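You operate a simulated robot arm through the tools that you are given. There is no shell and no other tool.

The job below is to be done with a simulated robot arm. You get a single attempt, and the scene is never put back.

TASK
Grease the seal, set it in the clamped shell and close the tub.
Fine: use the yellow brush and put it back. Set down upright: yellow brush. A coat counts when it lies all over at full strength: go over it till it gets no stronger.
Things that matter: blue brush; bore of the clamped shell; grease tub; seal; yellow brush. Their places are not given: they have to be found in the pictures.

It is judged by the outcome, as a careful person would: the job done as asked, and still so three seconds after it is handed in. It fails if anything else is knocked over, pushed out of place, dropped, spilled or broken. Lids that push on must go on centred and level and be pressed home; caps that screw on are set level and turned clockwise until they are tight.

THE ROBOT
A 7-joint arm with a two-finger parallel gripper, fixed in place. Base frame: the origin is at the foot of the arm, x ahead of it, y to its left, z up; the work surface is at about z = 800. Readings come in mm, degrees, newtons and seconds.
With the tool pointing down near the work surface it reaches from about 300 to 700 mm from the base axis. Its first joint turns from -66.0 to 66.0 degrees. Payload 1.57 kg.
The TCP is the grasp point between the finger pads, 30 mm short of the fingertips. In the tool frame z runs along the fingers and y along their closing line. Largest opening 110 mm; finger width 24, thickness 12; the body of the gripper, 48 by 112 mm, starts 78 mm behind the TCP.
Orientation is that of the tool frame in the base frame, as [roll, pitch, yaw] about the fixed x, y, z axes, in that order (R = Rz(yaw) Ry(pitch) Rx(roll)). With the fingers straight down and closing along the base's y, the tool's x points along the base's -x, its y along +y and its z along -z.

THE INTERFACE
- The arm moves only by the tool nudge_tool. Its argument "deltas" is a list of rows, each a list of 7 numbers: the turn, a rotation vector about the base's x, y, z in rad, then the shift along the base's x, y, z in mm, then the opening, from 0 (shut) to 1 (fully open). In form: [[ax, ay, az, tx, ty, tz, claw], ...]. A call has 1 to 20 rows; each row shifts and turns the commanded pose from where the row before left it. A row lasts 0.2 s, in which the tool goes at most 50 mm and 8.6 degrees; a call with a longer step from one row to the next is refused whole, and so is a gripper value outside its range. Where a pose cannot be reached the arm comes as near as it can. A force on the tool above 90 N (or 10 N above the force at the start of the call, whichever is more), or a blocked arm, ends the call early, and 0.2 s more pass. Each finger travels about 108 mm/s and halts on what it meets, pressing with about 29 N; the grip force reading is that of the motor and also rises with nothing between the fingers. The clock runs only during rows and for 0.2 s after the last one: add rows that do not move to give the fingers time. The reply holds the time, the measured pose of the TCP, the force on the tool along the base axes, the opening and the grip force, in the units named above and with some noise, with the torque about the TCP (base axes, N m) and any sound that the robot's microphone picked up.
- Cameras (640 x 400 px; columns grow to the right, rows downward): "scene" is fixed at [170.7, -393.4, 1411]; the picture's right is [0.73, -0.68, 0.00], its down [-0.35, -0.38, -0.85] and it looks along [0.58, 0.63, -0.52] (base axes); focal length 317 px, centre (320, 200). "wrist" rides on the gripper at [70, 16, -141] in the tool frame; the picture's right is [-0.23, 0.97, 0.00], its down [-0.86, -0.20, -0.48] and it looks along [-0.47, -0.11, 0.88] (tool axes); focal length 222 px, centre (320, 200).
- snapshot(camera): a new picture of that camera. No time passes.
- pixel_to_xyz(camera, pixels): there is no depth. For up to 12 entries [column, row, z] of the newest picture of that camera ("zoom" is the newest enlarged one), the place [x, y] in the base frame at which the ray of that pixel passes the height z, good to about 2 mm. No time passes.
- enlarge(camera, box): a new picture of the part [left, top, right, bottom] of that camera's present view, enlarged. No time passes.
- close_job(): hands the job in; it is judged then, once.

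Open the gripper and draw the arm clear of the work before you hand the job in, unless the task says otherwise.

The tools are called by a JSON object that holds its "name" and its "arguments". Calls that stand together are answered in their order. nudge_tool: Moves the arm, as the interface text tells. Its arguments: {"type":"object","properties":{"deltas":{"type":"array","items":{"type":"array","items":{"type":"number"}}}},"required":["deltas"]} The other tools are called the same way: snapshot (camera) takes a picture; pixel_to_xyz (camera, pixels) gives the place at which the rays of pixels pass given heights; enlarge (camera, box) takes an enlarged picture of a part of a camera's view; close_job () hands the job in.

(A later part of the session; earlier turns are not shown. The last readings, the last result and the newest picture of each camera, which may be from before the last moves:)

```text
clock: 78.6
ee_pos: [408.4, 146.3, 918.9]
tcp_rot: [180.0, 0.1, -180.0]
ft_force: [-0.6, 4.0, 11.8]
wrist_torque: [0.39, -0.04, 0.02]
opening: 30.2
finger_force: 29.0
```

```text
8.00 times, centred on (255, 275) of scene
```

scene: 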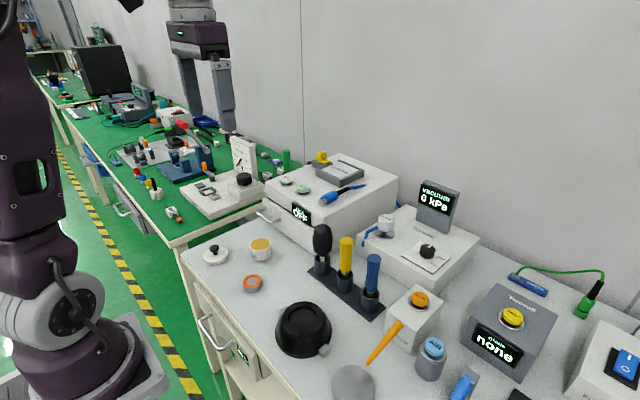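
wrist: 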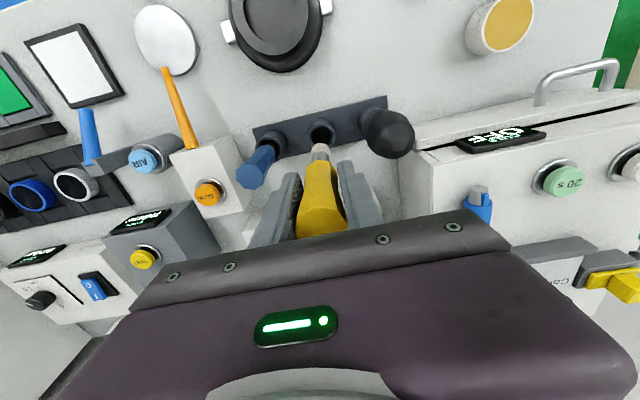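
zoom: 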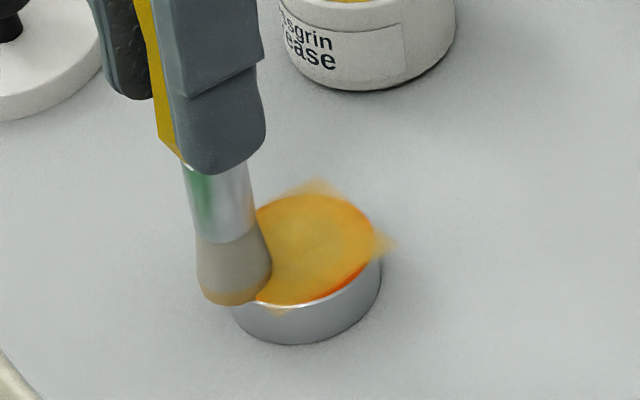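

11.8 N at the -x side; I continue to the -y side with a small shift further in -y.

{"name": "nudge_tool", "arguments": {"deltas": [[0, 0, 0, 0.384, -3.902, 0, 0], [0, 0, 0, 1.138, -3.752, 0, 0], [0, 0, 0, 1.849, -3.457, -0.1, 0], [0, 0, 0, 2.487, -3.531, 0, 0], [0, 0, 0, 3.031, -2.987, -0.1, 0], [0, 0, 0, 3.457, -1.849, 0, 0], [0, 0, 0, 3.752, -1.138, -0.1, 0], [0, 0, 0, 3.902, -0.384, 0, 0]]}}

{"name": "enlarge", "arguments": {"camera": "scene", "box": [225, 250, 285, 300]}}

{"name": "enlarge", "arguments": {"camera": "wrist", "box": [250, 90, 370, 165]}}

```text
clock: 80.4
ee_pos: [428.2, 124.3, 919.8]
tcp_rot: [-180.0, 0.0, 179.9]
ft_force: [0.1, -1.1, -0.3]
wrist_torque: [-0.01, -0.01, 0.0]
opening: 30.0
finger_force: 29.6
```

```text
8.00 times, centred on (255, 275) of scene
```

zoom: 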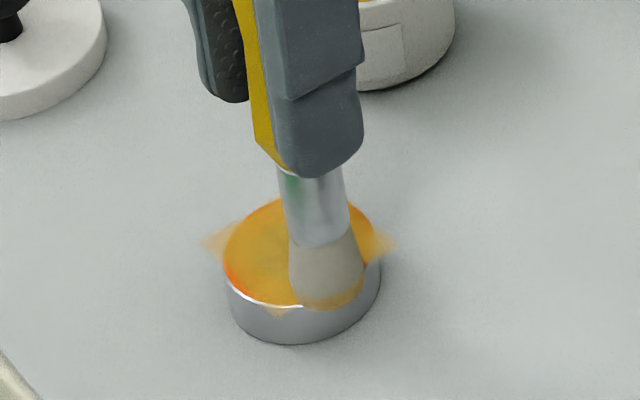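

```text
5.33 times, centred on (310, 128) of wrist
```

zoom: 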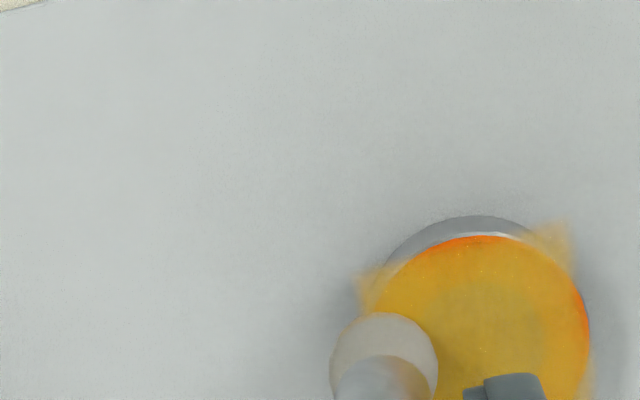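

No contact out here; I move 3 mm inward (+y) and read the force.

{"name": "nudge_tool", "arguments": {"deltas": [[0, 0, 0, 0, 3, 0, 0], [0, 0, 0, 0, 0, 0, 0]]}}

```text
clock: 81.0
ee_pos: [428.1, 127.1, 920.4]
tcp_rot: [179.9, 0.0, -180.0]
ft_force: [-0.9, -0.7, -0.1]
wrist_torque: [-0.01, 0.02, 0.04]
opening: 30.2
finger_force: 28.8
```

Still free; I lower 0.5 mm and read.

{"name": "nudge_tool", "arguments": {"deltas": [[0, 0, 0, 0, 0, -0.5, 0], [0, 0, 0, 0, 0, 0, 0]]}}

```text
clock: 81.6
ee_pos: [429.4, 127.3, 919.6]
tcp_rot: [-180.0, 0.0, -180.0]
ft_force: [-1.5, 0.0, 2.9]
wrist_torque: [-0.03, 0.09, 0.01]
opening: 30.4
finger_force: 29.1
```

2.9 N. I press 0.4 mm more and stroke back and forth along the -y edge.

{"name": "nudge_tool", "arguments": {"deltas": [[0, 0, 0, 0, -1.5, -0.4, 0], [0, 0, 0, 4, 0, 0, 0], [0, 0, 0, 4, 0.6, 0, 0], [0, 0, 0, 4, 1.2, 0, 0], [0, 0, 0, -4, -1.2, 0, 0], [0, 0, 0, -4, -0.6, 0, 0], [0, 0, 0, -4, 0, 0, 0], [0, 0, 0, -4, 0.6, 0, 0], [0, 0, 0, -4, 1.2, 0, 0], [0, 0, 0, 4, -1.2, 0, 0], [0, 0, 0, 4, -0.6, 0, 0], [0, 0, 0, 0, 0, 0, 0]]}}

{"name": "enlarge", "arguments": {"camera": "wrist", "box": [250, 90, 370, 165]}}

```text
clock: 84.2
ee_pos: [429.7, 124.9, 916.5]
tcp_rot: [-180.0, 0.0, -180.0]
ft_force: [-0.7, -0.2, 1.4]
wrist_torque: [-0.01, 0.09, 0.03]
opening: 29.9
finger_force: 28.5
```

```text
5.33 times, centred on (310, 128) of wrist
```

zoom: 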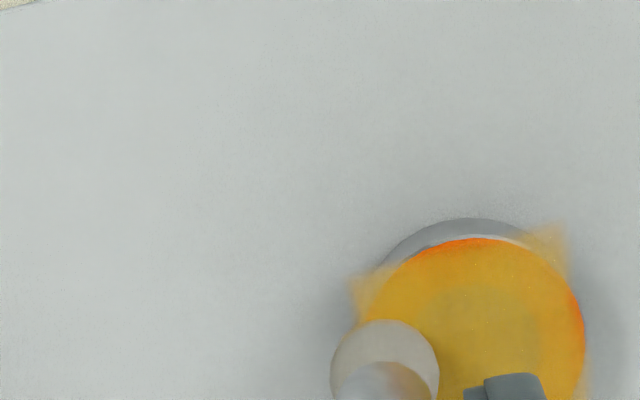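

I lift and move aside to compare the coat with the earlier close-up.

{"name": "nudge_tool", "arguments": {"deltas": [[0, 0, 0, 0, 0, 15, 0], [0, 0, 0, 0, 0, 29, 0], [0, 0, 0, 20, 25, 0, 0], [0, 0, 0, 20, 30, 0, 0], [0, 0, 0, 0, 0, 0, 0], [0, 0, 0, 0, 0, 0, 0]]}}

{"name": "enlarge", "arguments": {"camera": "scene", "box": [234, 262, 270, 292]}}

{"name": "enlarge", "arguments": {"camera": "wrist", "box": [250, 100, 330, 150]}}

{"name": "enlarge", "arguments": {"camera": "scene", "box": [220, 190, 300, 250]}}

```text
clock: 85.6
ee_pos: [469.4, 180.5, 959.8]
tcp_rot: [-180.0, 0.0, 180.0]
ft_force: [0.0, -0.1, -1.0]
wrist_torque: [0.0, 0.01, 0.01]
opening: 30.0
finger_force: 28.8
```

```text
13.33 times, centred on (252, 277) of scene
```

zoom: 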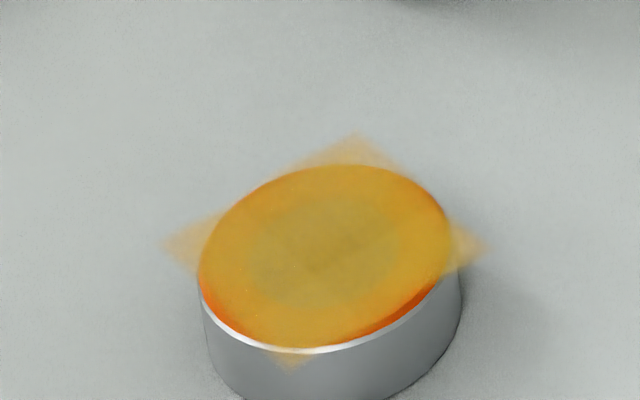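

```text
8.00 times, centred on (290, 125) of wrist
```

zoom: 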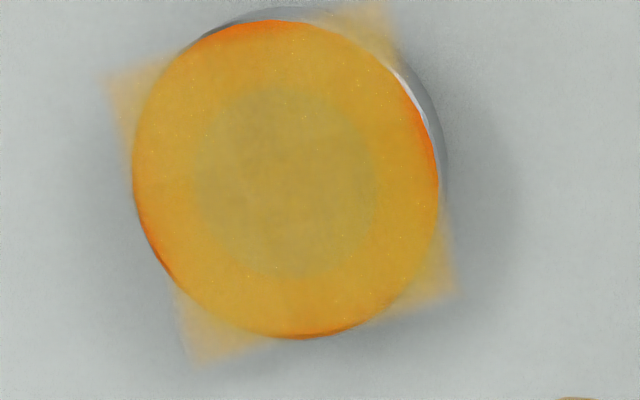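

```text
6.67 times, centred on (260, 220) of scene
```

zoom: 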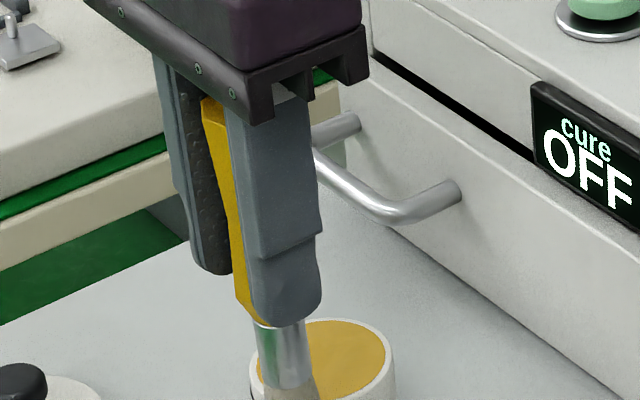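

The close-ups are the same as before the last pass, so the coat is at full strength. Now I check how the brush sits in the grip before returning it.

{"name": "nudge_tool", "arguments": {"deltas": [[0, 0, 0, -10, -30, 35, 0], [0, 0, 0, -10, -40, 35, 0], [0, 0, 0, 0, -40, 10, 0], [0, 0, 0, 0, 0, 0, 0], [0, 0, 0, 0, 0, 0, 0]]}}

{"name": "enlarge", "arguments": {"camera": "scene", "box": [210, 160, 330, 260]}}

{"name": "snapshot", "arguments": {"camera": "wrist"}}

```text
refused: row 2 steps farther than a row can; nothing moved
```

```text
4.00 times, centred on (270, 210) of scene
```

zoom: 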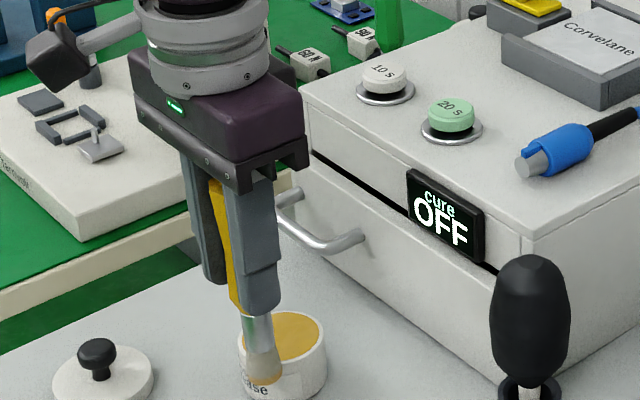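

```text
taken
```

wrist: 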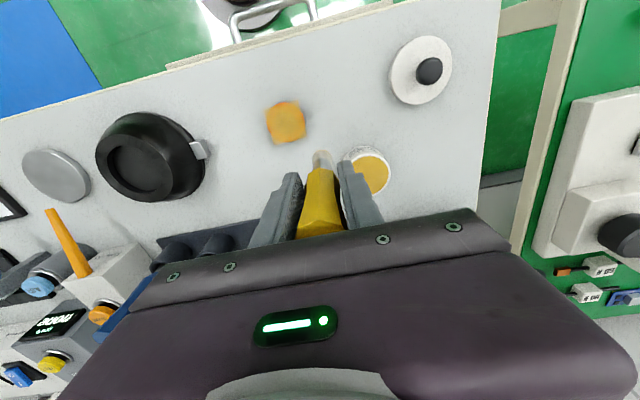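

The brush is near vertical. I raise it and travel via y first, then x, to hover above its cup.

{"name": "nudge_tool", "arguments": {"deltas": [[0, 0, 0, 0, 0, 30, 0], [0, 0, 0, 0, 0, 30, 0], [0, 0, 0, 8, -40, 0, 0], [0, 0, 0, 8, -40, 0, 0], [0, 0, 0, 8, -40, 0, 0], [0, 0, 0, 8, -40, 0, 0], [0, 0, 0, 8, -40, 0, 0], [0, 0, 0, 30, -0.2, 0, 0], [0, 0, 0, 30, -0.2, 0, 0], [0, 0, 0, 20, -0.2, 0, 0], [0, 0, 0, 7.9, 0, 0, 0], [0, 0, 0, 0, 0, 0, 0], [0, 0, 0, 0, 0, 0, 0]]}}

{"name": "enlarge", "arguments": {"camera": "scene", "box": [290, 180, 410, 300]}}

{"name": "enlarge", "arguments": {"camera": "wrist", "box": [240, 90, 400, 190]}}

```text
clock: 88.4
ee_pos: [598.3, -20.6, 1022.2]
tcp_rot: [-179.9, 0.0, -179.9]
ft_force: [-0.2, -0.4, -0.9]
wrist_torque: [-0.02, 0.03, 0.0]
opening: 30.1
finger_force: 28.4
```

```text
3.33 times, centred on (350, 240) of scene
```

zoom: 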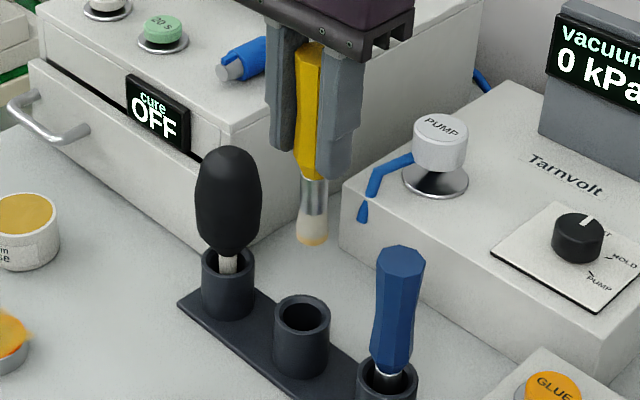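

```text
4.00 times, centred on (320, 140) of wrist
```

zoom: 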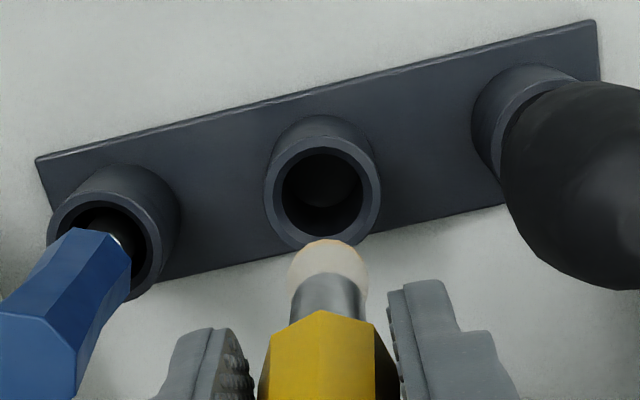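

The cup mouth is at wrist zoom (322,192) and the bristle tip about (327,268). I compute the horizontal offset between them.

{"name": "pixel_to_xyz", "arguments": {"camera": "zoom", "pixels": [[322, 192, 848], [323, 193, 848], [321, 191, 848], [327, 272, 920], [327, 274, 920], [327, 240, 920], [288, 272, 920], [367, 272, 920]]}}

{"name": "enlarge", "arguments": {"camera": "scene", "box": [320, 200, 380, 300]}}

```text
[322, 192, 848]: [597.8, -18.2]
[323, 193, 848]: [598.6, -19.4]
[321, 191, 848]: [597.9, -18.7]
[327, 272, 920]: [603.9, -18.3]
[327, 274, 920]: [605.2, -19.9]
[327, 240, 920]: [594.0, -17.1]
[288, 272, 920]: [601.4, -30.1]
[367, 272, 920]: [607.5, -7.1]
```

```text
4.00 times, centred on (350, 250) of scene
```

zoom: 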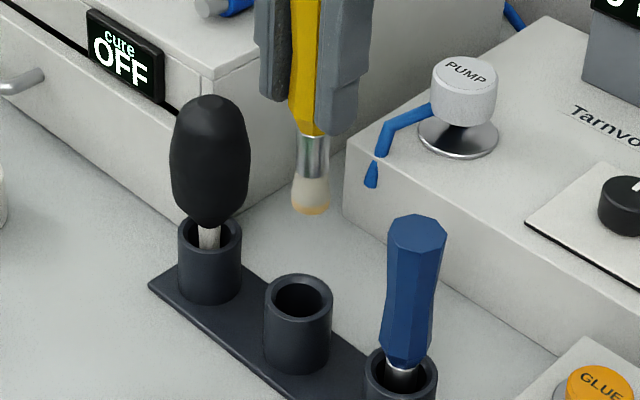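

The tip leans about 7–8 mm toward +x in the grip (≈4.3°). I tilt the tool by +0.075 rad about y so the brush hangs vertical and shift slightly to the cup centre (598,-19).

{"name": "nudge_tool", "arguments": {"deltas": [[0, 0.0375, 0, 0.8, 0.5, 0, 0], [0, 0.0375, 0, 0.8, 0.5, 0, 0], [0, 0, 0, 0, 0, 0, 0], [0, 0, 0, 0, 0, 0, 0]]}}

{"name": "enlarge", "arguments": {"camera": "scene", "box": [290, 180, 410, 300]}}

{"name": "enlarge", "arguments": {"camera": "wrist", "box": [240, 90, 400, 190]}}

```text
clock: 89.4
ee_pos: [599.0, -19.7, 1023.8]
tcp_rot: [180.0, -4.4, 180.0]
ft_force: [0.1, 0.3, -0.6]
wrist_torque: [0.02, 0.03, -0.02]
opening: 29.9
finger_force: 28.7
```

```text
3.33 times, centred on (350, 240) of scene
```

zoom: 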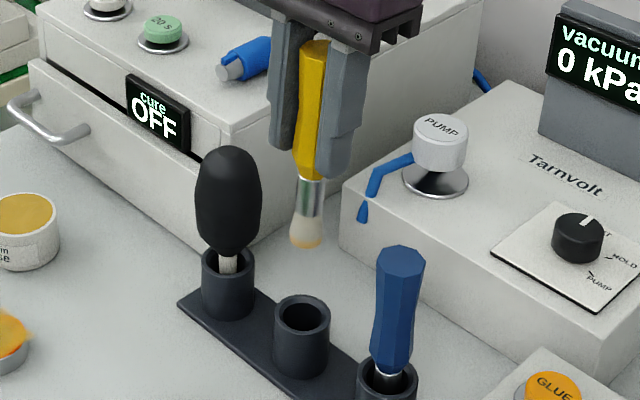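

```text
4.00 times, centred on (320, 140) of wrist
```

zoom: 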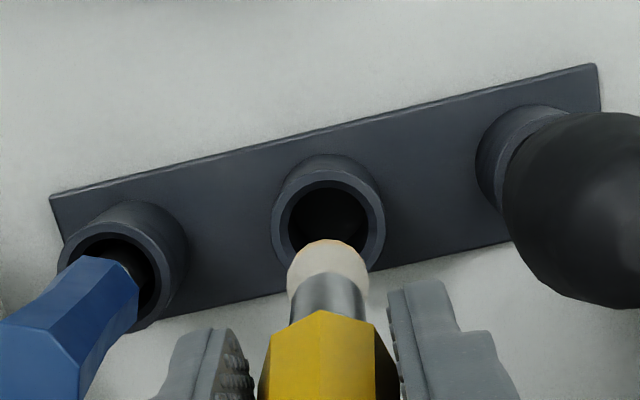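

Now the brush is vertical in the scene view and its axis points at the cup mouth (301,315). I verify with the wrist view: cup mouth (329,225), tip (327,272).

{"name": "pixel_to_xyz", "arguments": {"camera": "zoom", "pixels": [[329, 226, 848], [330, 227, 848], [328, 225, 848], [327, 272, 922], [327, 274, 922], [327, 270, 922], [327, 240, 922]]}}

```text
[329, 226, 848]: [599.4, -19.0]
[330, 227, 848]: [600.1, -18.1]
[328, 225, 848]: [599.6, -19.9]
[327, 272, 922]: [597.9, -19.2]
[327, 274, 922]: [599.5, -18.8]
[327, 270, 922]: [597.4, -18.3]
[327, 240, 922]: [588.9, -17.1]
```

Tip and cup are aligned within about 1 mm. I lower until the tip is just above the cup rim.

{"name": "nudge_tool", "arguments": {"deltas": [[0, 0, 0, 0, 0, -25, 0], [0, 0, 0, 0, 0, -25, 0], [0, 0, 0, 0, 0, -14, 0], [0, 0, 0, 0, 0, 0, 0], [0, 0, 0, 0, 0, 0, 0]]}}

{"name": "enlarge", "arguments": {"camera": "scene", "box": [310, 220, 380, 300]}}

{"name": "enlarge", "arguments": {"camera": "wrist", "box": [240, 90, 400, 190]}}

```text
clock: 90.6
ee_pos: [597.4, -21.1, 957.0]
tcp_rot: [179.9, -4.2, 180.0]
ft_force: [-0.5, -0.1, -0.7]
wrist_torque: [-0.04, 0.0, -0.03]
opening: 30.2
finger_force: 29.0
```

```text
5.00 times, centred on (345, 260) of scene
```

zoom: 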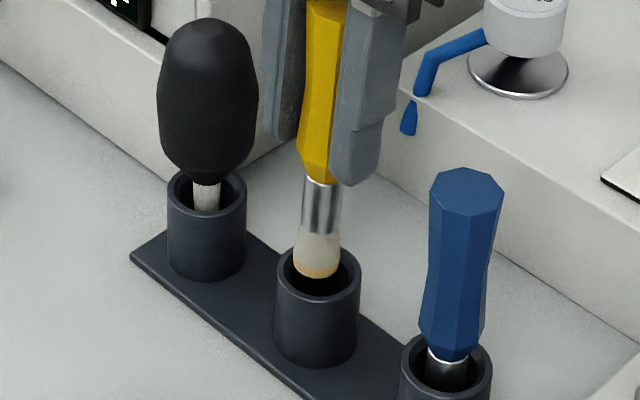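

```text
4.00 times, centred on (320, 140) of wrist
```

zoom: 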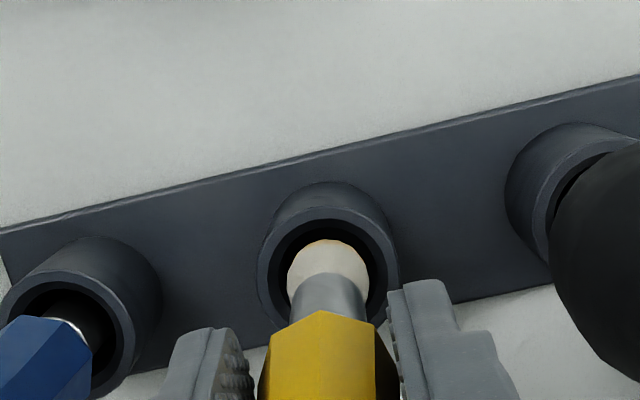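

The tip is centred at the cup mouth (scene (318,262) in rim 275–361). I lower it in, stopping short of the floor.

{"name": "nudge_tool", "arguments": {"deltas": [[0, 0, 0, 0, 0, -12, 0], [0, 0, 0, 0, 0, -12, 0], [0, 0, 0, 0, 0, -12, 0], [0, 0, 0, 0, 0, -8, 0], [0, 0, 0, 0, 0, 0, 0]]}}

{"name": "enlarge", "arguments": {"camera": "scene", "box": [300, 190, 390, 300]}}

```text
clock: 91.8
ee_pos: [598.2, -19.3, 914.1]
tcp_rot: [180.0, -4.3, 180.0]
ft_force: [0.1, -0.5, -0.4]
wrist_torque: [0.02, 0.0, -0.01]
opening: 30.1
finger_force: 29.2
```

```text
3.64 times, centred on (345, 245) of scene
```

zoom: 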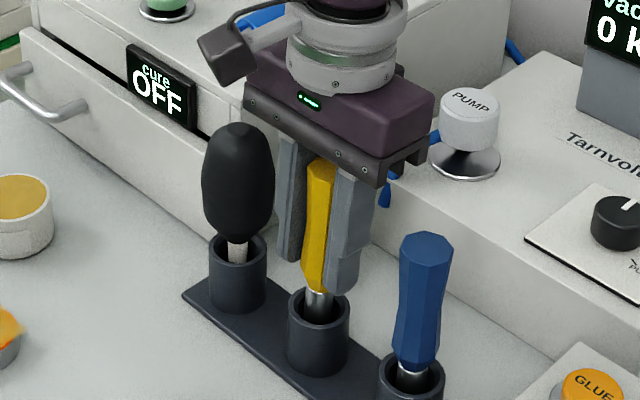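

Inside the cup with no side force. I lower 4 mm more and read the force.

{"name": "nudge_tool", "arguments": {"deltas": [[0, 0, 0, 0, 0, -2, 0], [0, 0, 0, 0, 0, -2, 0], [0, 0, 0, 0, 0, 0, 0]]}}

```text
clock: 92.6
ee_pos: [597.6, -19.1, 910.6]
tcp_rot: [-179.9, -4.3, 180.0]
ft_force: [-0.2, 0.3, 0.0]
wrist_torque: [-0.01, 0.02, 0.01]
opening: 30.3
finger_force: 28.9
```

{"name": "nudge_tool", "arguments": {"deltas": [[0, 0, 0, 0, 0, -1.5, 0], [0, 0, 0, 0, 0, -1.5, 0], [0, 0, 0, 0, 0, 0, 0]]}}

```text
clock: 93.4
ee_pos: [598.6, -18.9, 905.9]
tcp_rot: [179.9, -4.3, 180.0]
ft_force: [0.2, 0.0, -1.0]
wrist_torque: [0.0, -0.01, -0.02]
opening: 30.5
finger_force: 28.7
```

Still no contact at z≈906.6; I keep lowering 1.5 mm at a time with a force check.

{"name": "nudge_tool", "arguments": {"deltas": [[0, 0, 0, 0, 0, -0.8, 0], [0, 0, 0, 0, 0, -0.7, 0], [0, 0, 0, 0, 0, 0, 0]]}}

```text
clock: 94.2
ee_pos: [599.2, -20.1, 906.9]
tcp_rot: [179.9, -4.3, -180.0]
ft_force: [0.1, 0.4, 0.0]
wrist_torque: [-0.04, -0.01, 0.01]
opening: 29.9
finger_force: 29.2
```

No contact yet at about 905.1; another 1.5 mm down and a reading.

{"name": "nudge_tool", "arguments": {"deltas": [[0, 0, 0, 0, 0, -0.8, 0], [0, 0, 0, 0, 0, -0.7, 0], [0, 0, 0, 0, 0, 0, 0]]}}

{"name": "enlarge", "arguments": {"camera": "scene", "box": [310, 220, 380, 300]}}

```text
clock: 95.0
ee_pos: [599.4, -19.5, 904.8]
tcp_rot: [-180.0, -4.1, 179.9]
ft_force: [-0.3, 0.9, 18.1]
wrist_torque: [0.07, -0.14, -0.03]
opening: 30.2
finger_force: 28.8
```

```text
5.00 times, centred on (345, 260) of scene
```

zoom: 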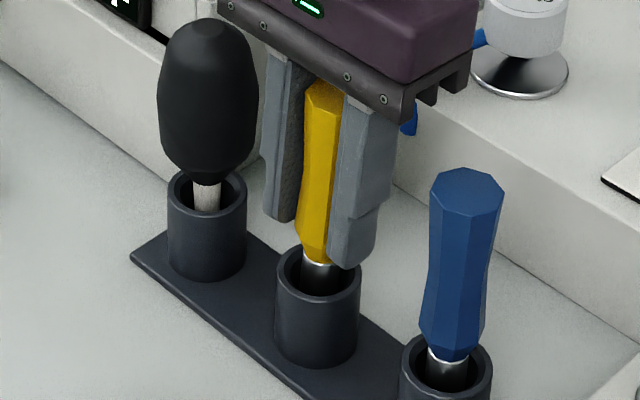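

18 N: the brush stands on the cup's floor. I ease up 0.8 mm and open the fingers slowly to about 55 mm.

{"name": "nudge_tool", "arguments": {"deltas": [[0, 0, 0, 0, 0, 0.8, 0], [0, 0, 0, 0, 0, 0, 0.28], [0, 0, 0, 0, 0, 0, 0.32], [0, 0, 0, 0, 0, 0, 0.4], [0, 0, 0, 0, 0, 0, 0.5], [0, 0, 0, 0, 0, 0, 0.5], [0, 0, 0, 0, 0, 0, 0.5]]}}

{"name": "enlarge", "arguments": {"camera": "scene", "box": [300, 190, 390, 300]}}

{"name": "enlarge", "arguments": {"camera": "wrist", "box": [220, 80, 420, 220]}}

```text
clock: 96.6
ee_pos: [598.2, -18.6, 904.8]
tcp_rot: [-180.0, -4.4, -180.0]
ft_force: [0.0, 1.0, 0.5]
wrist_torque: [-0.03, 0.02, -0.01]
opening: 55.2
finger_force: 0.0
```

```text
3.64 times, centred on (345, 245) of scene
```

zoom: 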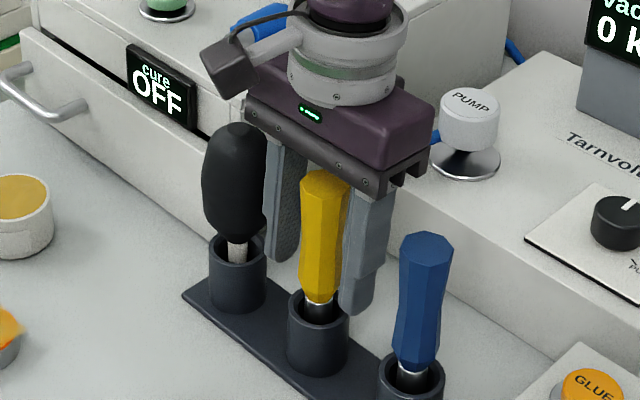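

```text
2.86 times, centred on (320, 150) of wrist
```

zoom: 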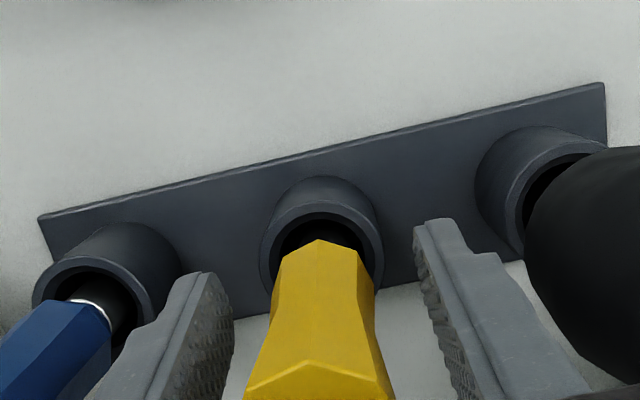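

The yellow brush stands free and upright in its cup. I lift the gripper clear and take out the tilt.

{"name": "nudge_tool", "arguments": {"deltas": [[0, 0, 0, 0, 0, 15, 0.5], [0, 0, 0, 0, 0, 30, 0.5], [0, 0, 0, 0, 0, 40, 0.5], [0, 0, 0, 0, 0, 40, 0.5], [0, -0.0375, 0, -10, 0, 10, 0.5], [0, -0.0375, 0, -20, 0, 10, 0.5], [0, 0, 0, -30, 0, 0, 0.5], [0, 0, 0, -30, 0, 0, 0.5], [0, 0, 0, 0, 0, 0, 0.5]]}}

{"name": "snapshot", "arguments": {"camera": "scene"}}

{"name": "snapshot", "arguments": {"camera": "wrist"}}

```text
clock: 98.6
ee_pos: [508.5, -19.9, 1048.2]
tcp_rot: [-180.0, 0.0, 180.0]
ft_force: [0.6, 0.3, 1.3]
wrist_torque: [0.01, 0.0, 0.0]
opening: 55.0
finger_force: 0.0
```

```text
taken
```

scene: 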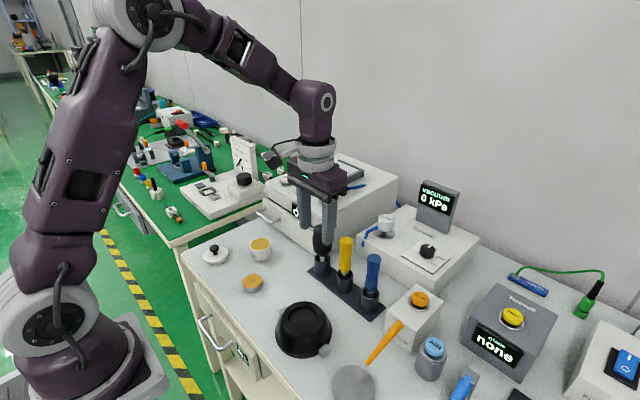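

```text
taken
```

wrist: 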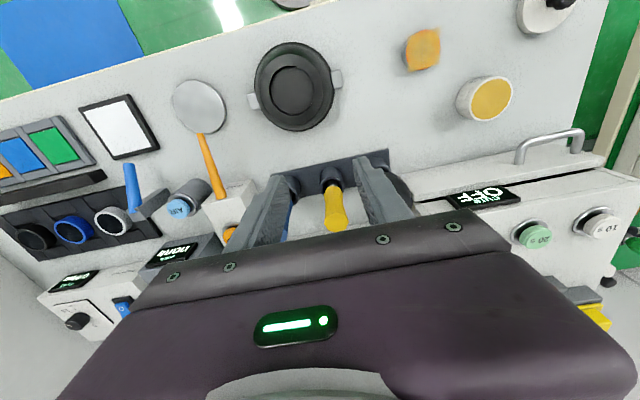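

All three brushes stand upright. I now enlarge the bore (wrist (293,85)) to study its geometry.

{"name": "enlarge", "arguments": {"camera": "wrist", "box": [245, 55, 341, 115]}}

{"name": "enlarge", "arguments": {"camera": "scene", "box": [276, 300, 332, 345]}}

```text
6.67 times, centred on (293, 85) of wrist
```

zoom: 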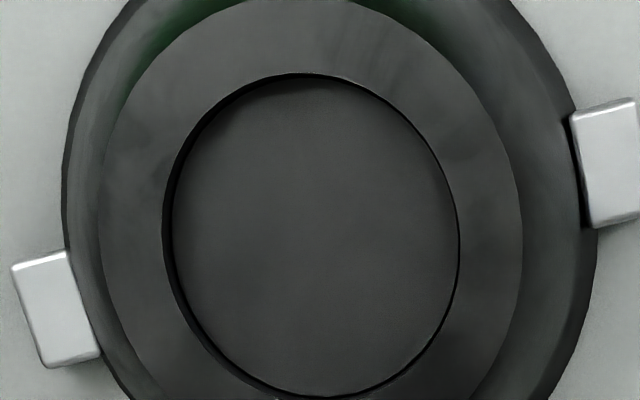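

```text
8.89 times, centred on (304, 322) of scene
```

zoom: 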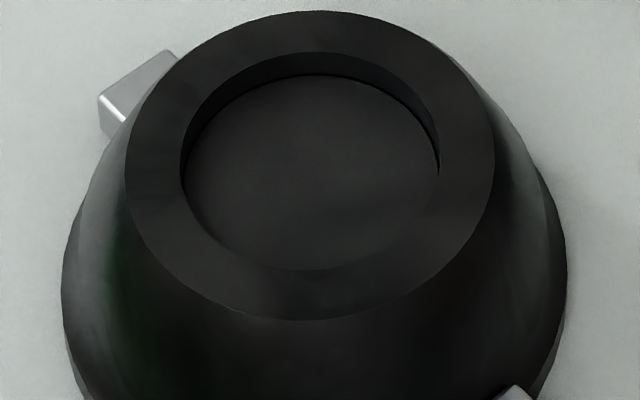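

The bore is a recess about 61 mm wide and 6–7 mm deep with a flat floor. I measure its centre and rim height from both views.

{"name": "pixel_to_xyz", "arguments": {"camera": "zoom", "pixels": [[310, 161, 845], [310, 160, 845], [311, 162, 845], [310, 161, 850], [180, 165, 847], [440, 165, 847], [312, 51, 847], [305, 270, 847], [312, 172, 840], [125, 165, 847], [494, 165, 847]]}}

{"name": "enlarge", "arguments": {"camera": "wrist", "box": [245, 55, 341, 115]}}

```text
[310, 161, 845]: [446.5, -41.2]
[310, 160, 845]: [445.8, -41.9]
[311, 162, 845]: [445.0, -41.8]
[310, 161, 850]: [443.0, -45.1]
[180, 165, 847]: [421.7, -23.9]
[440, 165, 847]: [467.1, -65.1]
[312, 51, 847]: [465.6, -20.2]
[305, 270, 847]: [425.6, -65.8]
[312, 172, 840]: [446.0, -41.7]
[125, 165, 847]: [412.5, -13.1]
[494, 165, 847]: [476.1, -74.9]
```

```text
6.67 times, centred on (293, 85) of wrist
```

zoom: 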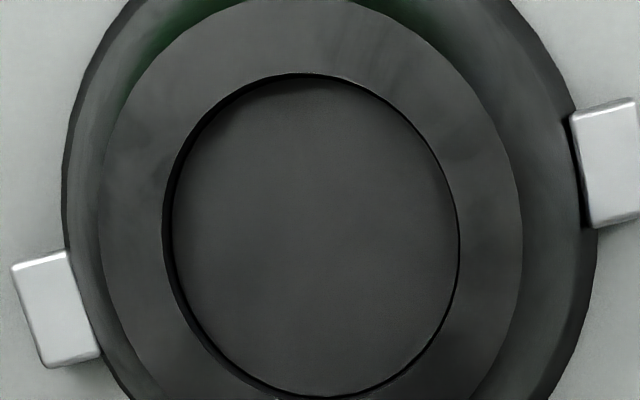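

I intersect the wrist view's mouth centre (311,234) and edges at the rim height.

{"name": "pixel_to_xyz", "arguments": {"camera": "zoom", "pixels": [[311, 234, 847], [312, 235, 847], [310, 233, 847], [163, 234, 847], [459, 234, 847], [305, 73, 847], [315, 396, 847], [311, 234, 852], [311, 234, 842]]}}

```text
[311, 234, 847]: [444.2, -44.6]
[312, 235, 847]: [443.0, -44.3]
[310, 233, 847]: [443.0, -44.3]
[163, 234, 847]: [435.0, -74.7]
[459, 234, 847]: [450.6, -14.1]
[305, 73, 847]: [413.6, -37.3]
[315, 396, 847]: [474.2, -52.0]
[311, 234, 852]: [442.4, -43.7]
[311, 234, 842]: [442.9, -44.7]
```

Bore centre ≈(444.2,-43.8), diameter ≈62, rim z≈847. Now I look once more at the seal (scene (252,282)) before gripping it by its metal sides.

{"name": "enlarge", "arguments": {"camera": "scene", "box": [236, 266, 270, 292]}}

{"name": "enlarge", "arguments": {"camera": "wrist", "box": [390, 20, 450, 80]}}

```text
15.38 times, centred on (253, 279) of scene
```

zoom: 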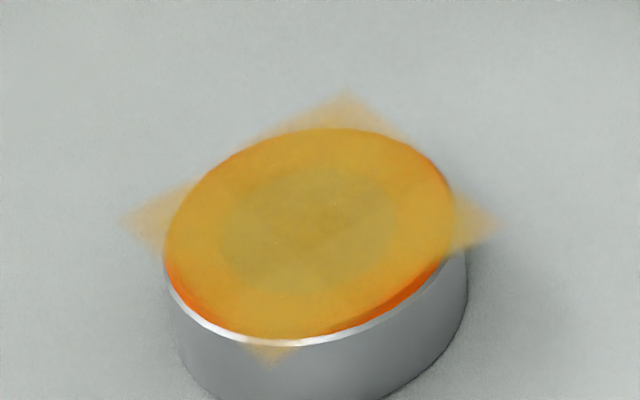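

```text
6.67 times, centred on (420, 50) of wrist
```

zoom: 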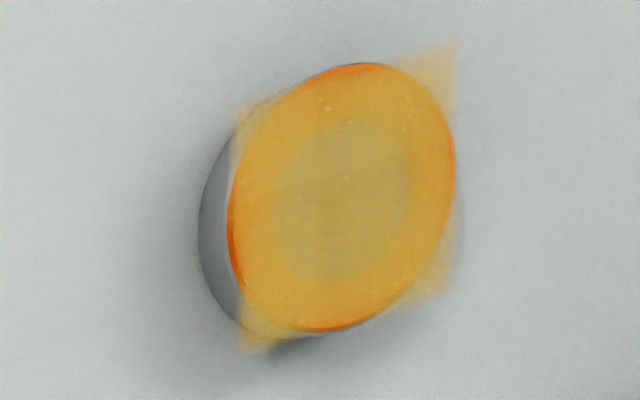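

The coat is uniform right up to its patch borders. I move above the seal (436.2,144.8) with the claw at about 72 mm, descending to z≈890 first.

{"name": "nudge_tool", "arguments": {"deltas": [[0, 0, 0, -14.4, 32.8, 0, 0.65], [0, 0, 0, -14.4, 32.8, 0, 0.65], [0, 0, 0, -14.4, 32.8, 0, 0.65], [0, 0, 0, -14.4, 32.8, 0, 0.65], [0, 0, 0, -14.2, 32.9, 0, 0.65], [0, 0, 0, 0, 0, -40, 0.65], [0, 0, 0, 0, 0, -40, 0.65], [0, 0, 0, 0, 0, -40, 0.65], [0, 0, 0, 0, 0, -40, 0.65], [0, 0, 0, 0, 0, 0, 0.65], [0, 0, 0, 0, 0, 0, 0.65]]}}

{"name": "enlarge", "arguments": {"camera": "scene", "box": [205, 220, 305, 300]}}

{"name": "enlarge", "arguments": {"camera": "wrist", "box": [220, 100, 420, 220]}}

```text
clock: 101.0
ee_pos: [439.4, 142.8, 889.9]
tcp_rot: [-179.9, 0.0, -179.9]
ft_force: [0.3, -0.2, 0.5]
wrist_torque: [0.0, -0.02, -0.02]
opening: 71.4
finger_force: 0.0
```

```text
5.00 times, centred on (255, 260) of scene
```

zoom: 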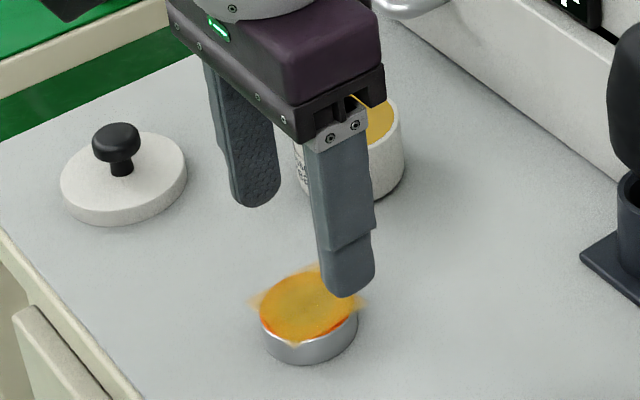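

```text
3.20 times, centred on (320, 160) of wrist
```

zoom: 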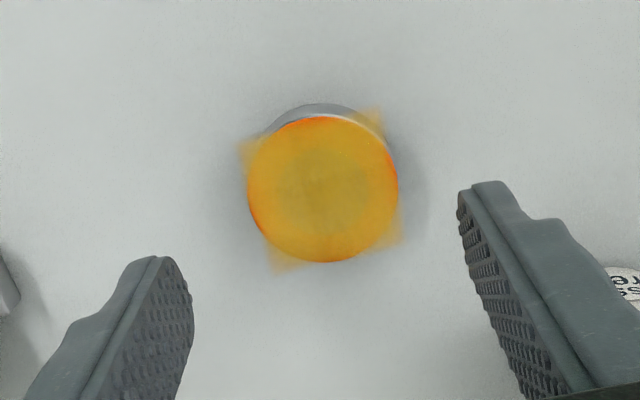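

The seal lies below and between the fingers; I check its position (wrist zoom (322,189)) against the tool before the final descent.

{"name": "pixel_to_xyz", "arguments": {"camera": "zoom", "pixels": [[322, 189, 820], [323, 190, 820], [321, 188, 820], [322, 190, 820], [322, 188, 820], [246, 189, 820], [398, 189, 820]]}}

```text
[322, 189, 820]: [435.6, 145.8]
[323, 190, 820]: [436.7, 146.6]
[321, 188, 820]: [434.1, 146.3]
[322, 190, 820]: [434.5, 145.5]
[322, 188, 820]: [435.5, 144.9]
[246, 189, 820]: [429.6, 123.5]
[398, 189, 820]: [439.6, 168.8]
```

The tool is centred on the seal within about 1 mm. I descend so that the fingertips reach z≈810, beside the upper half of the seal.

{"name": "nudge_tool", "arguments": {"deltas": [[0, 0, 0, 0, 0, -15, 0.65], [0, 0, 0, 0, 0, -15, 0.65], [0, 0, 0, 0, 0, -12, 0.65], [0, 0, 0, 0, 0, -7.4, 0.65], [0, 0, 0, 0, 0, 0, 0.65], [0, 0, 0, 0, 0, 0, 0.65]]}}

{"name": "enlarge", "arguments": {"camera": "scene", "box": [215, 235, 295, 300]}}

{"name": "enlarge", "arguments": {"camera": "wrist", "box": [220, 100, 420, 220]}}

```text
clock: 102.4
ee_pos: [437.5, 144.0, 840.1]
tcp_rot: [-180.0, 0.0, -180.0]
ft_force: [0.5, 0.4, -0.4]
wrist_torque: [0.03, 0.0, -0.03]
opening: 71.5
finger_force: 0.0
```

```text
6.15 times, centred on (255, 268) of scene
```

zoom: 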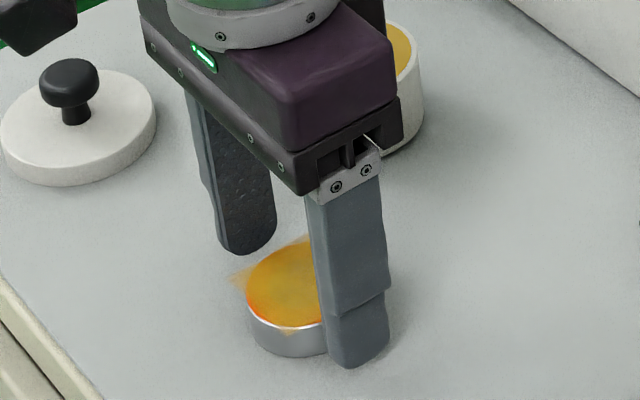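

```text
3.20 times, centred on (320, 160) of wrist
```

zoom: 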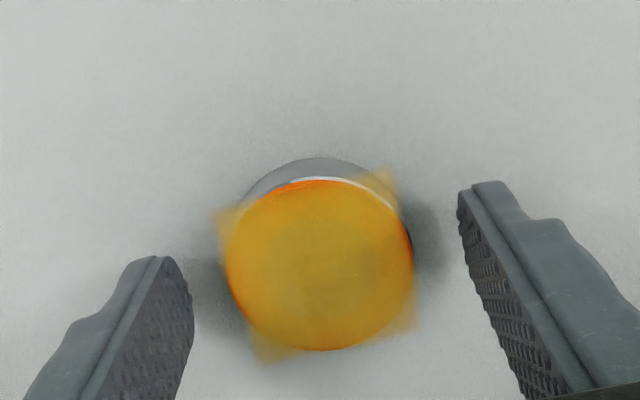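

The seal sits centred between the fingers. I close slowly on its sides.

{"name": "nudge_tool", "arguments": {"deltas": [[0, 0, 0, 0, 0, 0, 0.58], [0, 0, 0, 0, 0, 0, 0.52], [0, 0, 0, 0, 0, 0, 0.48], [0, 0, 0, 0, 0, 0, 0.45], [0, 0, 0, 0, 0, 0, 0.42], [0, 0, 0, 0, 0, 0, 0.3], [0, 0, 0, 0, 0, 0, 0.2], [0, 0, 0, 0, 0, 0, 0.2]]}}

{"name": "enlarge", "arguments": {"camera": "scene", "box": [215, 235, 295, 300]}}

{"name": "enlarge", "arguments": {"camera": "wrist", "box": [220, 100, 420, 220]}}

```text
clock: 104.2
ee_pos: [436.8, 144.6, 840.3]
tcp_rot: [-180.0, 0.1, 180.0]
ft_force: [0.0, -3.9, 1.7]
wrist_torque: [-0.15, -0.02, 0.0]
opening: 47.1
finger_force: 29.0
```

```text
6.15 times, centred on (255, 268) of scene
```

zoom: 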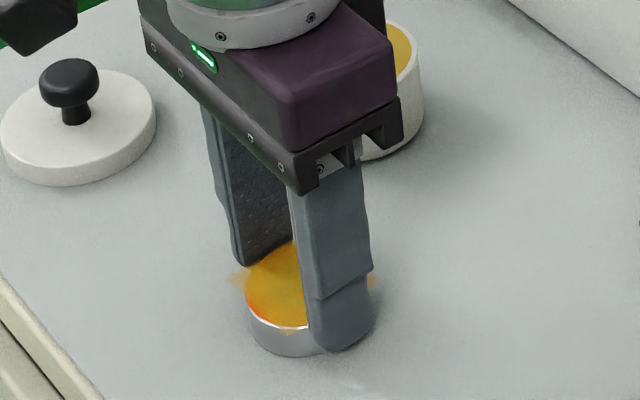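

```text
3.20 times, centred on (320, 160) of wrist
```

zoom: 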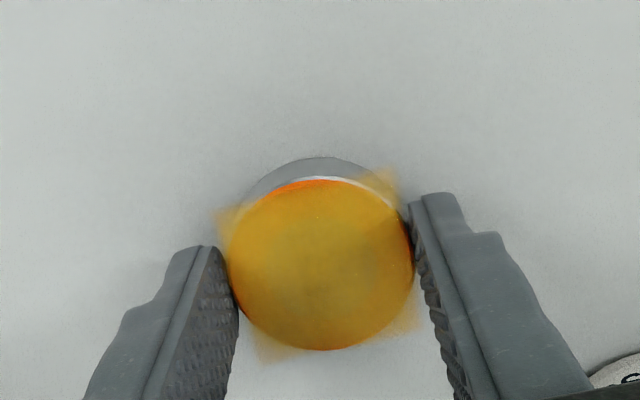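

Gripped at 47.1 mm with 29 N. I lift 15 mm slowly and verify that the whole seal comes up level.

{"name": "nudge_tool", "arguments": {"deltas": [[0, 0, 0, 0, 0, 3, 0.2], [0, 0, 0, 0, 0, 6, 0.2], [0, 0, 0, 0, 0, 8, 0.2], [0, 0, 0, 0, 0, 0, 0.2], [0, 0, 0, 0, 0, 0, 0.2]]}}

{"name": "enlarge", "arguments": {"camera": "scene", "box": [215, 235, 295, 300]}}

{"name": "enlarge", "arguments": {"camera": "wrist", "box": [220, 100, 420, 220]}}

```text
clock: 105.4
ee_pos: [436.6, 145.6, 857.7]
tcp_rot: [180.0, 0.0, -180.0]
ft_force: [0.9, -0.7, -0.1]
wrist_torque: [0.01, 0.02, -0.05]
opening: 22.1
finger_force: 0.0
```

```text
6.15 times, centred on (255, 268) of scene
```

zoom: 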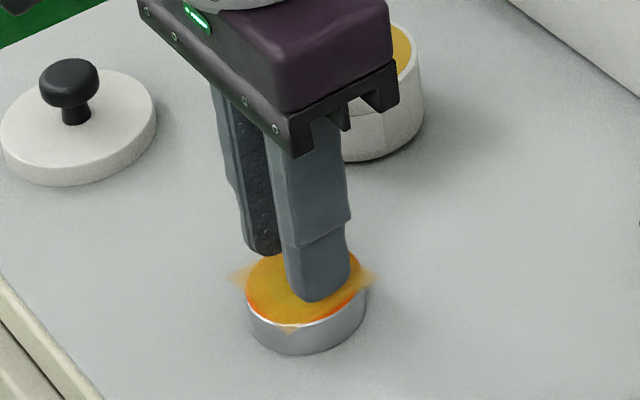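

```text
3.20 times, centred on (320, 160) of wrist
```

zoom: 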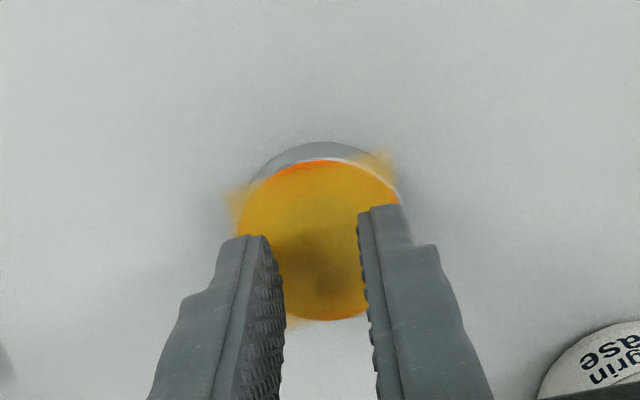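

The fingers slid up off the seal's rim (opening now 22 mm, above it); the seal stayed on the bench. I raise, reopen, and check the coat and position.

{"name": "nudge_tool", "arguments": {"deltas": [[0, 0, 0, 0, 0, 10, 0.2], [0, 0, 0, 0, 0, 20, 0.65], [0, 0, 0, 0, 0, 10, 0.65], [0, 0, 0, 0, 0, 0, 0.65], [0, 0, 0, 0, 0, 0, 0.65]]}}

{"name": "enlarge", "arguments": {"camera": "scene", "box": [225, 255, 285, 300]}}

{"name": "enlarge", "arguments": {"camera": "wrist", "box": [260, 100, 380, 175]}}

```text
clock: 106.6
ee_pos: [437.9, 146.8, 897.2]
tcp_rot: [-179.9, 0.0, 180.0]
ft_force: [-0.2, 0.4, -0.1]
wrist_torque: [-0.03, 0.02, 0.0]
opening: 71.8
finger_force: 0.0
```

```text
8.89 times, centred on (255, 278) of scene
```

zoom: 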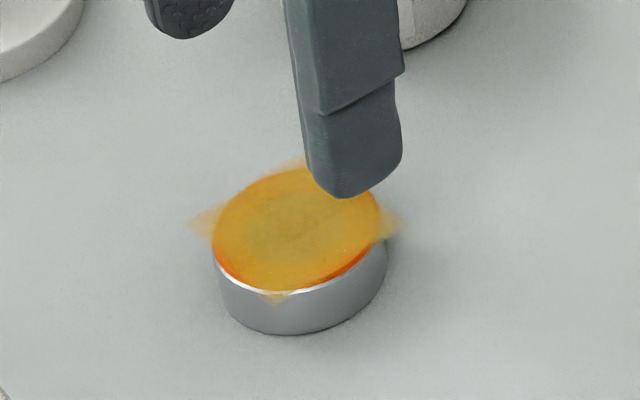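

```text
5.33 times, centred on (320, 138) of wrist
```

zoom: 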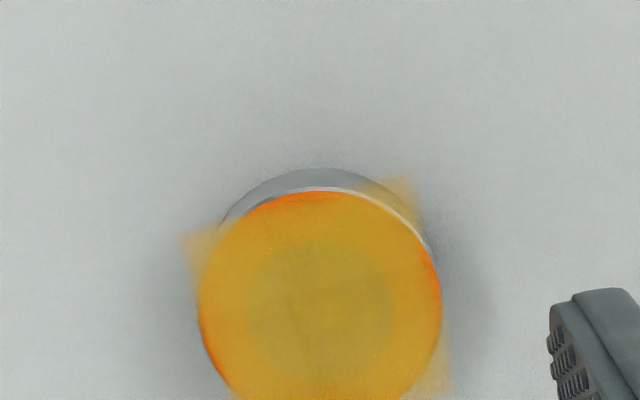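

The coat is unharmed and the seal hasn't moved. I go down again, deeper this time (fingertips about 3 mm above the bench), and close.

{"name": "nudge_tool", "arguments": {"deltas": [[0, 0, 0, 0, 0, -20, 0.65], [0, 0, 0, 0, 0, -20, 0.65], [0, 0, 0, 0, 0, -15, 0.65], [0, 0, 0, 0, 0, -6, 0.65], [0, 0, 0, 0, 0, -3, 0.65], [0, 0, 0, 0, 0, 0, 0.58], [0, 0, 0, 0, 0, 0, 0.52], [0, 0, 0, 0, 0, 0, 0.48], [0, 0, 0, 0, 0, 0, 0.45], [0, 0, 0, 0, 0, 0, 0.42], [0, 0, 0, 0, 0, 0, 0.3], [0, 0, 0, 0, 0, 0, 0.1], [0, 0, 0, 0, 0, 0, 0], [0, 0, 0, 0, 0, 0, 0]]}}

{"name": "enlarge", "arguments": {"camera": "scene", "box": [215, 235, 295, 300]}}

{"name": "enlarge", "arguments": {"camera": "wrist", "box": [220, 100, 420, 220]}}

```text
clock: 109.6
ee_pos: [436.1, 145.0, 833.3]
tcp_rot: [180.0, 0.0, 180.0]
ft_force: [0.2, 2.6, 3.0]
wrist_torque: [0.01, -0.01, 0.03]
opening: 46.9
finger_force: 28.6
```

```text
6.15 times, centred on (255, 268) of scene
```

zoom: 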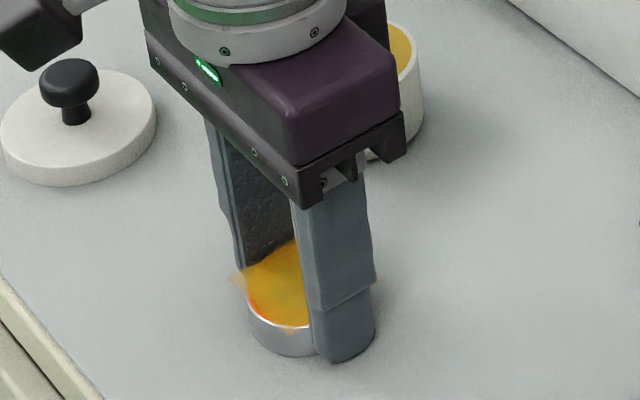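

```text
3.20 times, centred on (320, 160) of wrist
```

zoom: 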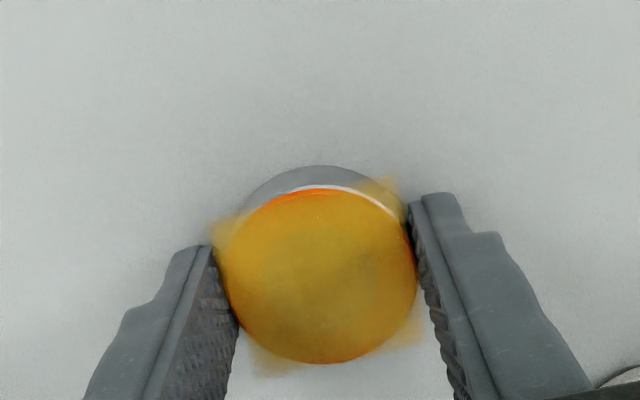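

Gripped at 46.9 mm over most of the seal's height. I lift slowly by 8 mm and check that the opening stays.

{"name": "nudge_tool", "arguments": {"deltas": [[0, 0, 0, 0, 0, 1, 0], [0, 0, 0, 0, 0, 1, 0], [0, 0, 0, 0, 0, 2, 0], [0, 0, 0, 0, 0, 2, 0], [0, 0, 0, 0, 0, 2, 0], [0, 0, 0, 0, 0, 0, 0]]}}

{"name": "enlarge", "arguments": {"camera": "scene", "box": [215, 235, 295, 300]}}

{"name": "enlarge", "arguments": {"camera": "wrist", "box": [220, 100, 420, 220]}}

```text
clock: 111.0
ee_pos: [437.7, 145.1, 842.1]
tcp_rot: [-180.0, 0.0, 180.0]
ft_force: [-0.8, -1.0, -2.3]
wrist_torque: [0.0, -0.01, -0.01]
opening: 47.3
finger_force: 28.9
```

```text
6.15 times, centred on (255, 268) of scene
```

zoom: 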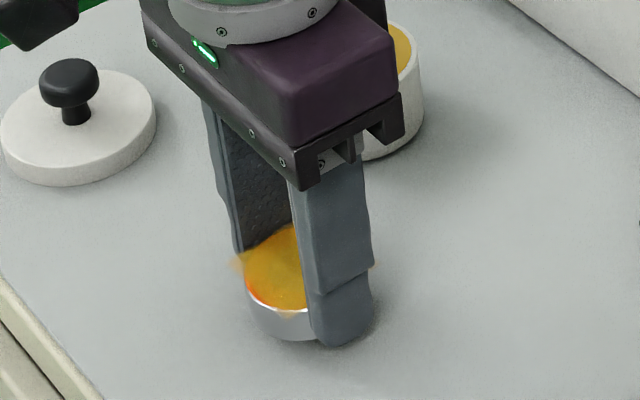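

```text
3.20 times, centred on (320, 160) of wrist
```

zoom: 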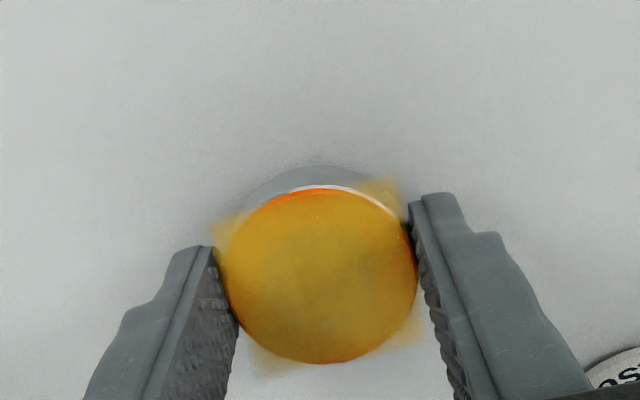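

The seal hangs securely (−2.3 N weight), but the fingertips are only 3 mm above its underside and the recess is ~7 mm deep. I set it back down, regrip about 4 mm higher and test again.

{"name": "nudge_tool", "arguments": {"deltas": [[0, 0, 0, 0, 0, -4, 0], [0, 0, 0, 0, 0, -3, 0], [0, 0, 0, 0, 0, -1, 0], [0, 0, 0, 0, 0, 0, 0.5], [0, 0, 0, 0, 0, 0, 0.55], [0, 0, 0, 0, 0, 4, 0.55], [0, 0, 0, 0, 0, 0, 0.5], [0, 0, 0, 0, 0, 0, 0.46], [0, 0, 0, 0, 0, 0, 0.42], [0, 0, 0, 0, 0, 0, 0.3], [0, 0, 0, 0, 0, 0, 0.1], [0, 0, 0, 0, 0, 0, 0], [0, 0, 0, 0, 0, 0, 0]]}}

{"name": "enlarge", "arguments": {"camera": "scene", "box": [215, 235, 295, 300]}}

```text
clock: 113.8
ee_pos: [436.9, 145.7, 837.7]
tcp_rot: [-179.9, 0.0, -180.0]
ft_force: [-0.5, -0.4, 2.2]
wrist_torque: [0.04, 0.05, -0.02]
opening: 46.8
finger_force: 28.6
```

```text
6.15 times, centred on (255, 268) of scene
```

zoom: 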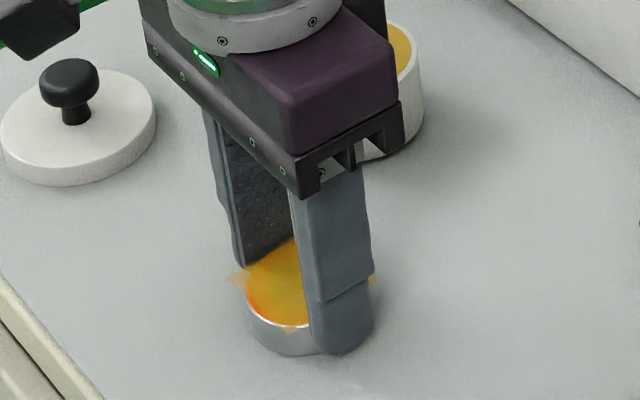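

Regripped at TCP z≈837 (46.8 mm, 28.6 N). I lift slowly 5 mm and look.

{"name": "nudge_tool", "arguments": {"deltas": [[0, 0, 0, 0, 0, 0.5, 0], [0, 0, 0, 0, 0, 1, 0], [0, 0, 0, 0, 0, 1.5, 0], [0, 0, 0, 0, 0, 2, 0], [0, 0, 0, 0, 0, 0, 0], [0, 0, 0, 0, 0, 0, 0]]}}

{"name": "enlarge", "arguments": {"camera": "scene", "box": [215, 235, 295, 300]}}

```text
clock: 115.2
ee_pos: [436.5, 144.4, 841.8]
tcp_rot: [180.0, 0.0, -179.9]
ft_force: [-0.8, 0.7, -1.8]
wrist_torque: [-0.02, 0.01, -0.03]
opening: 47.2
finger_force: 29.1
```

```text
6.15 times, centred on (255, 268) of scene
```

zoom: 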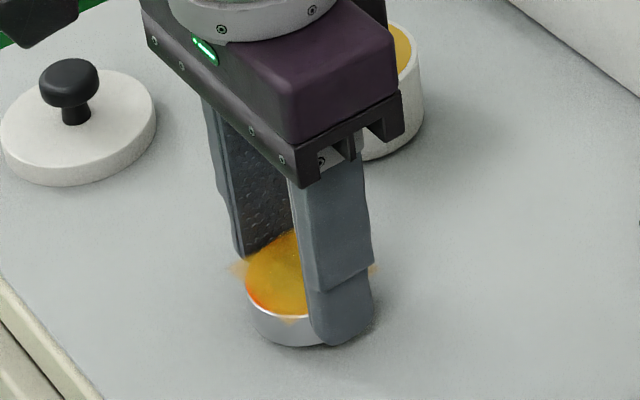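

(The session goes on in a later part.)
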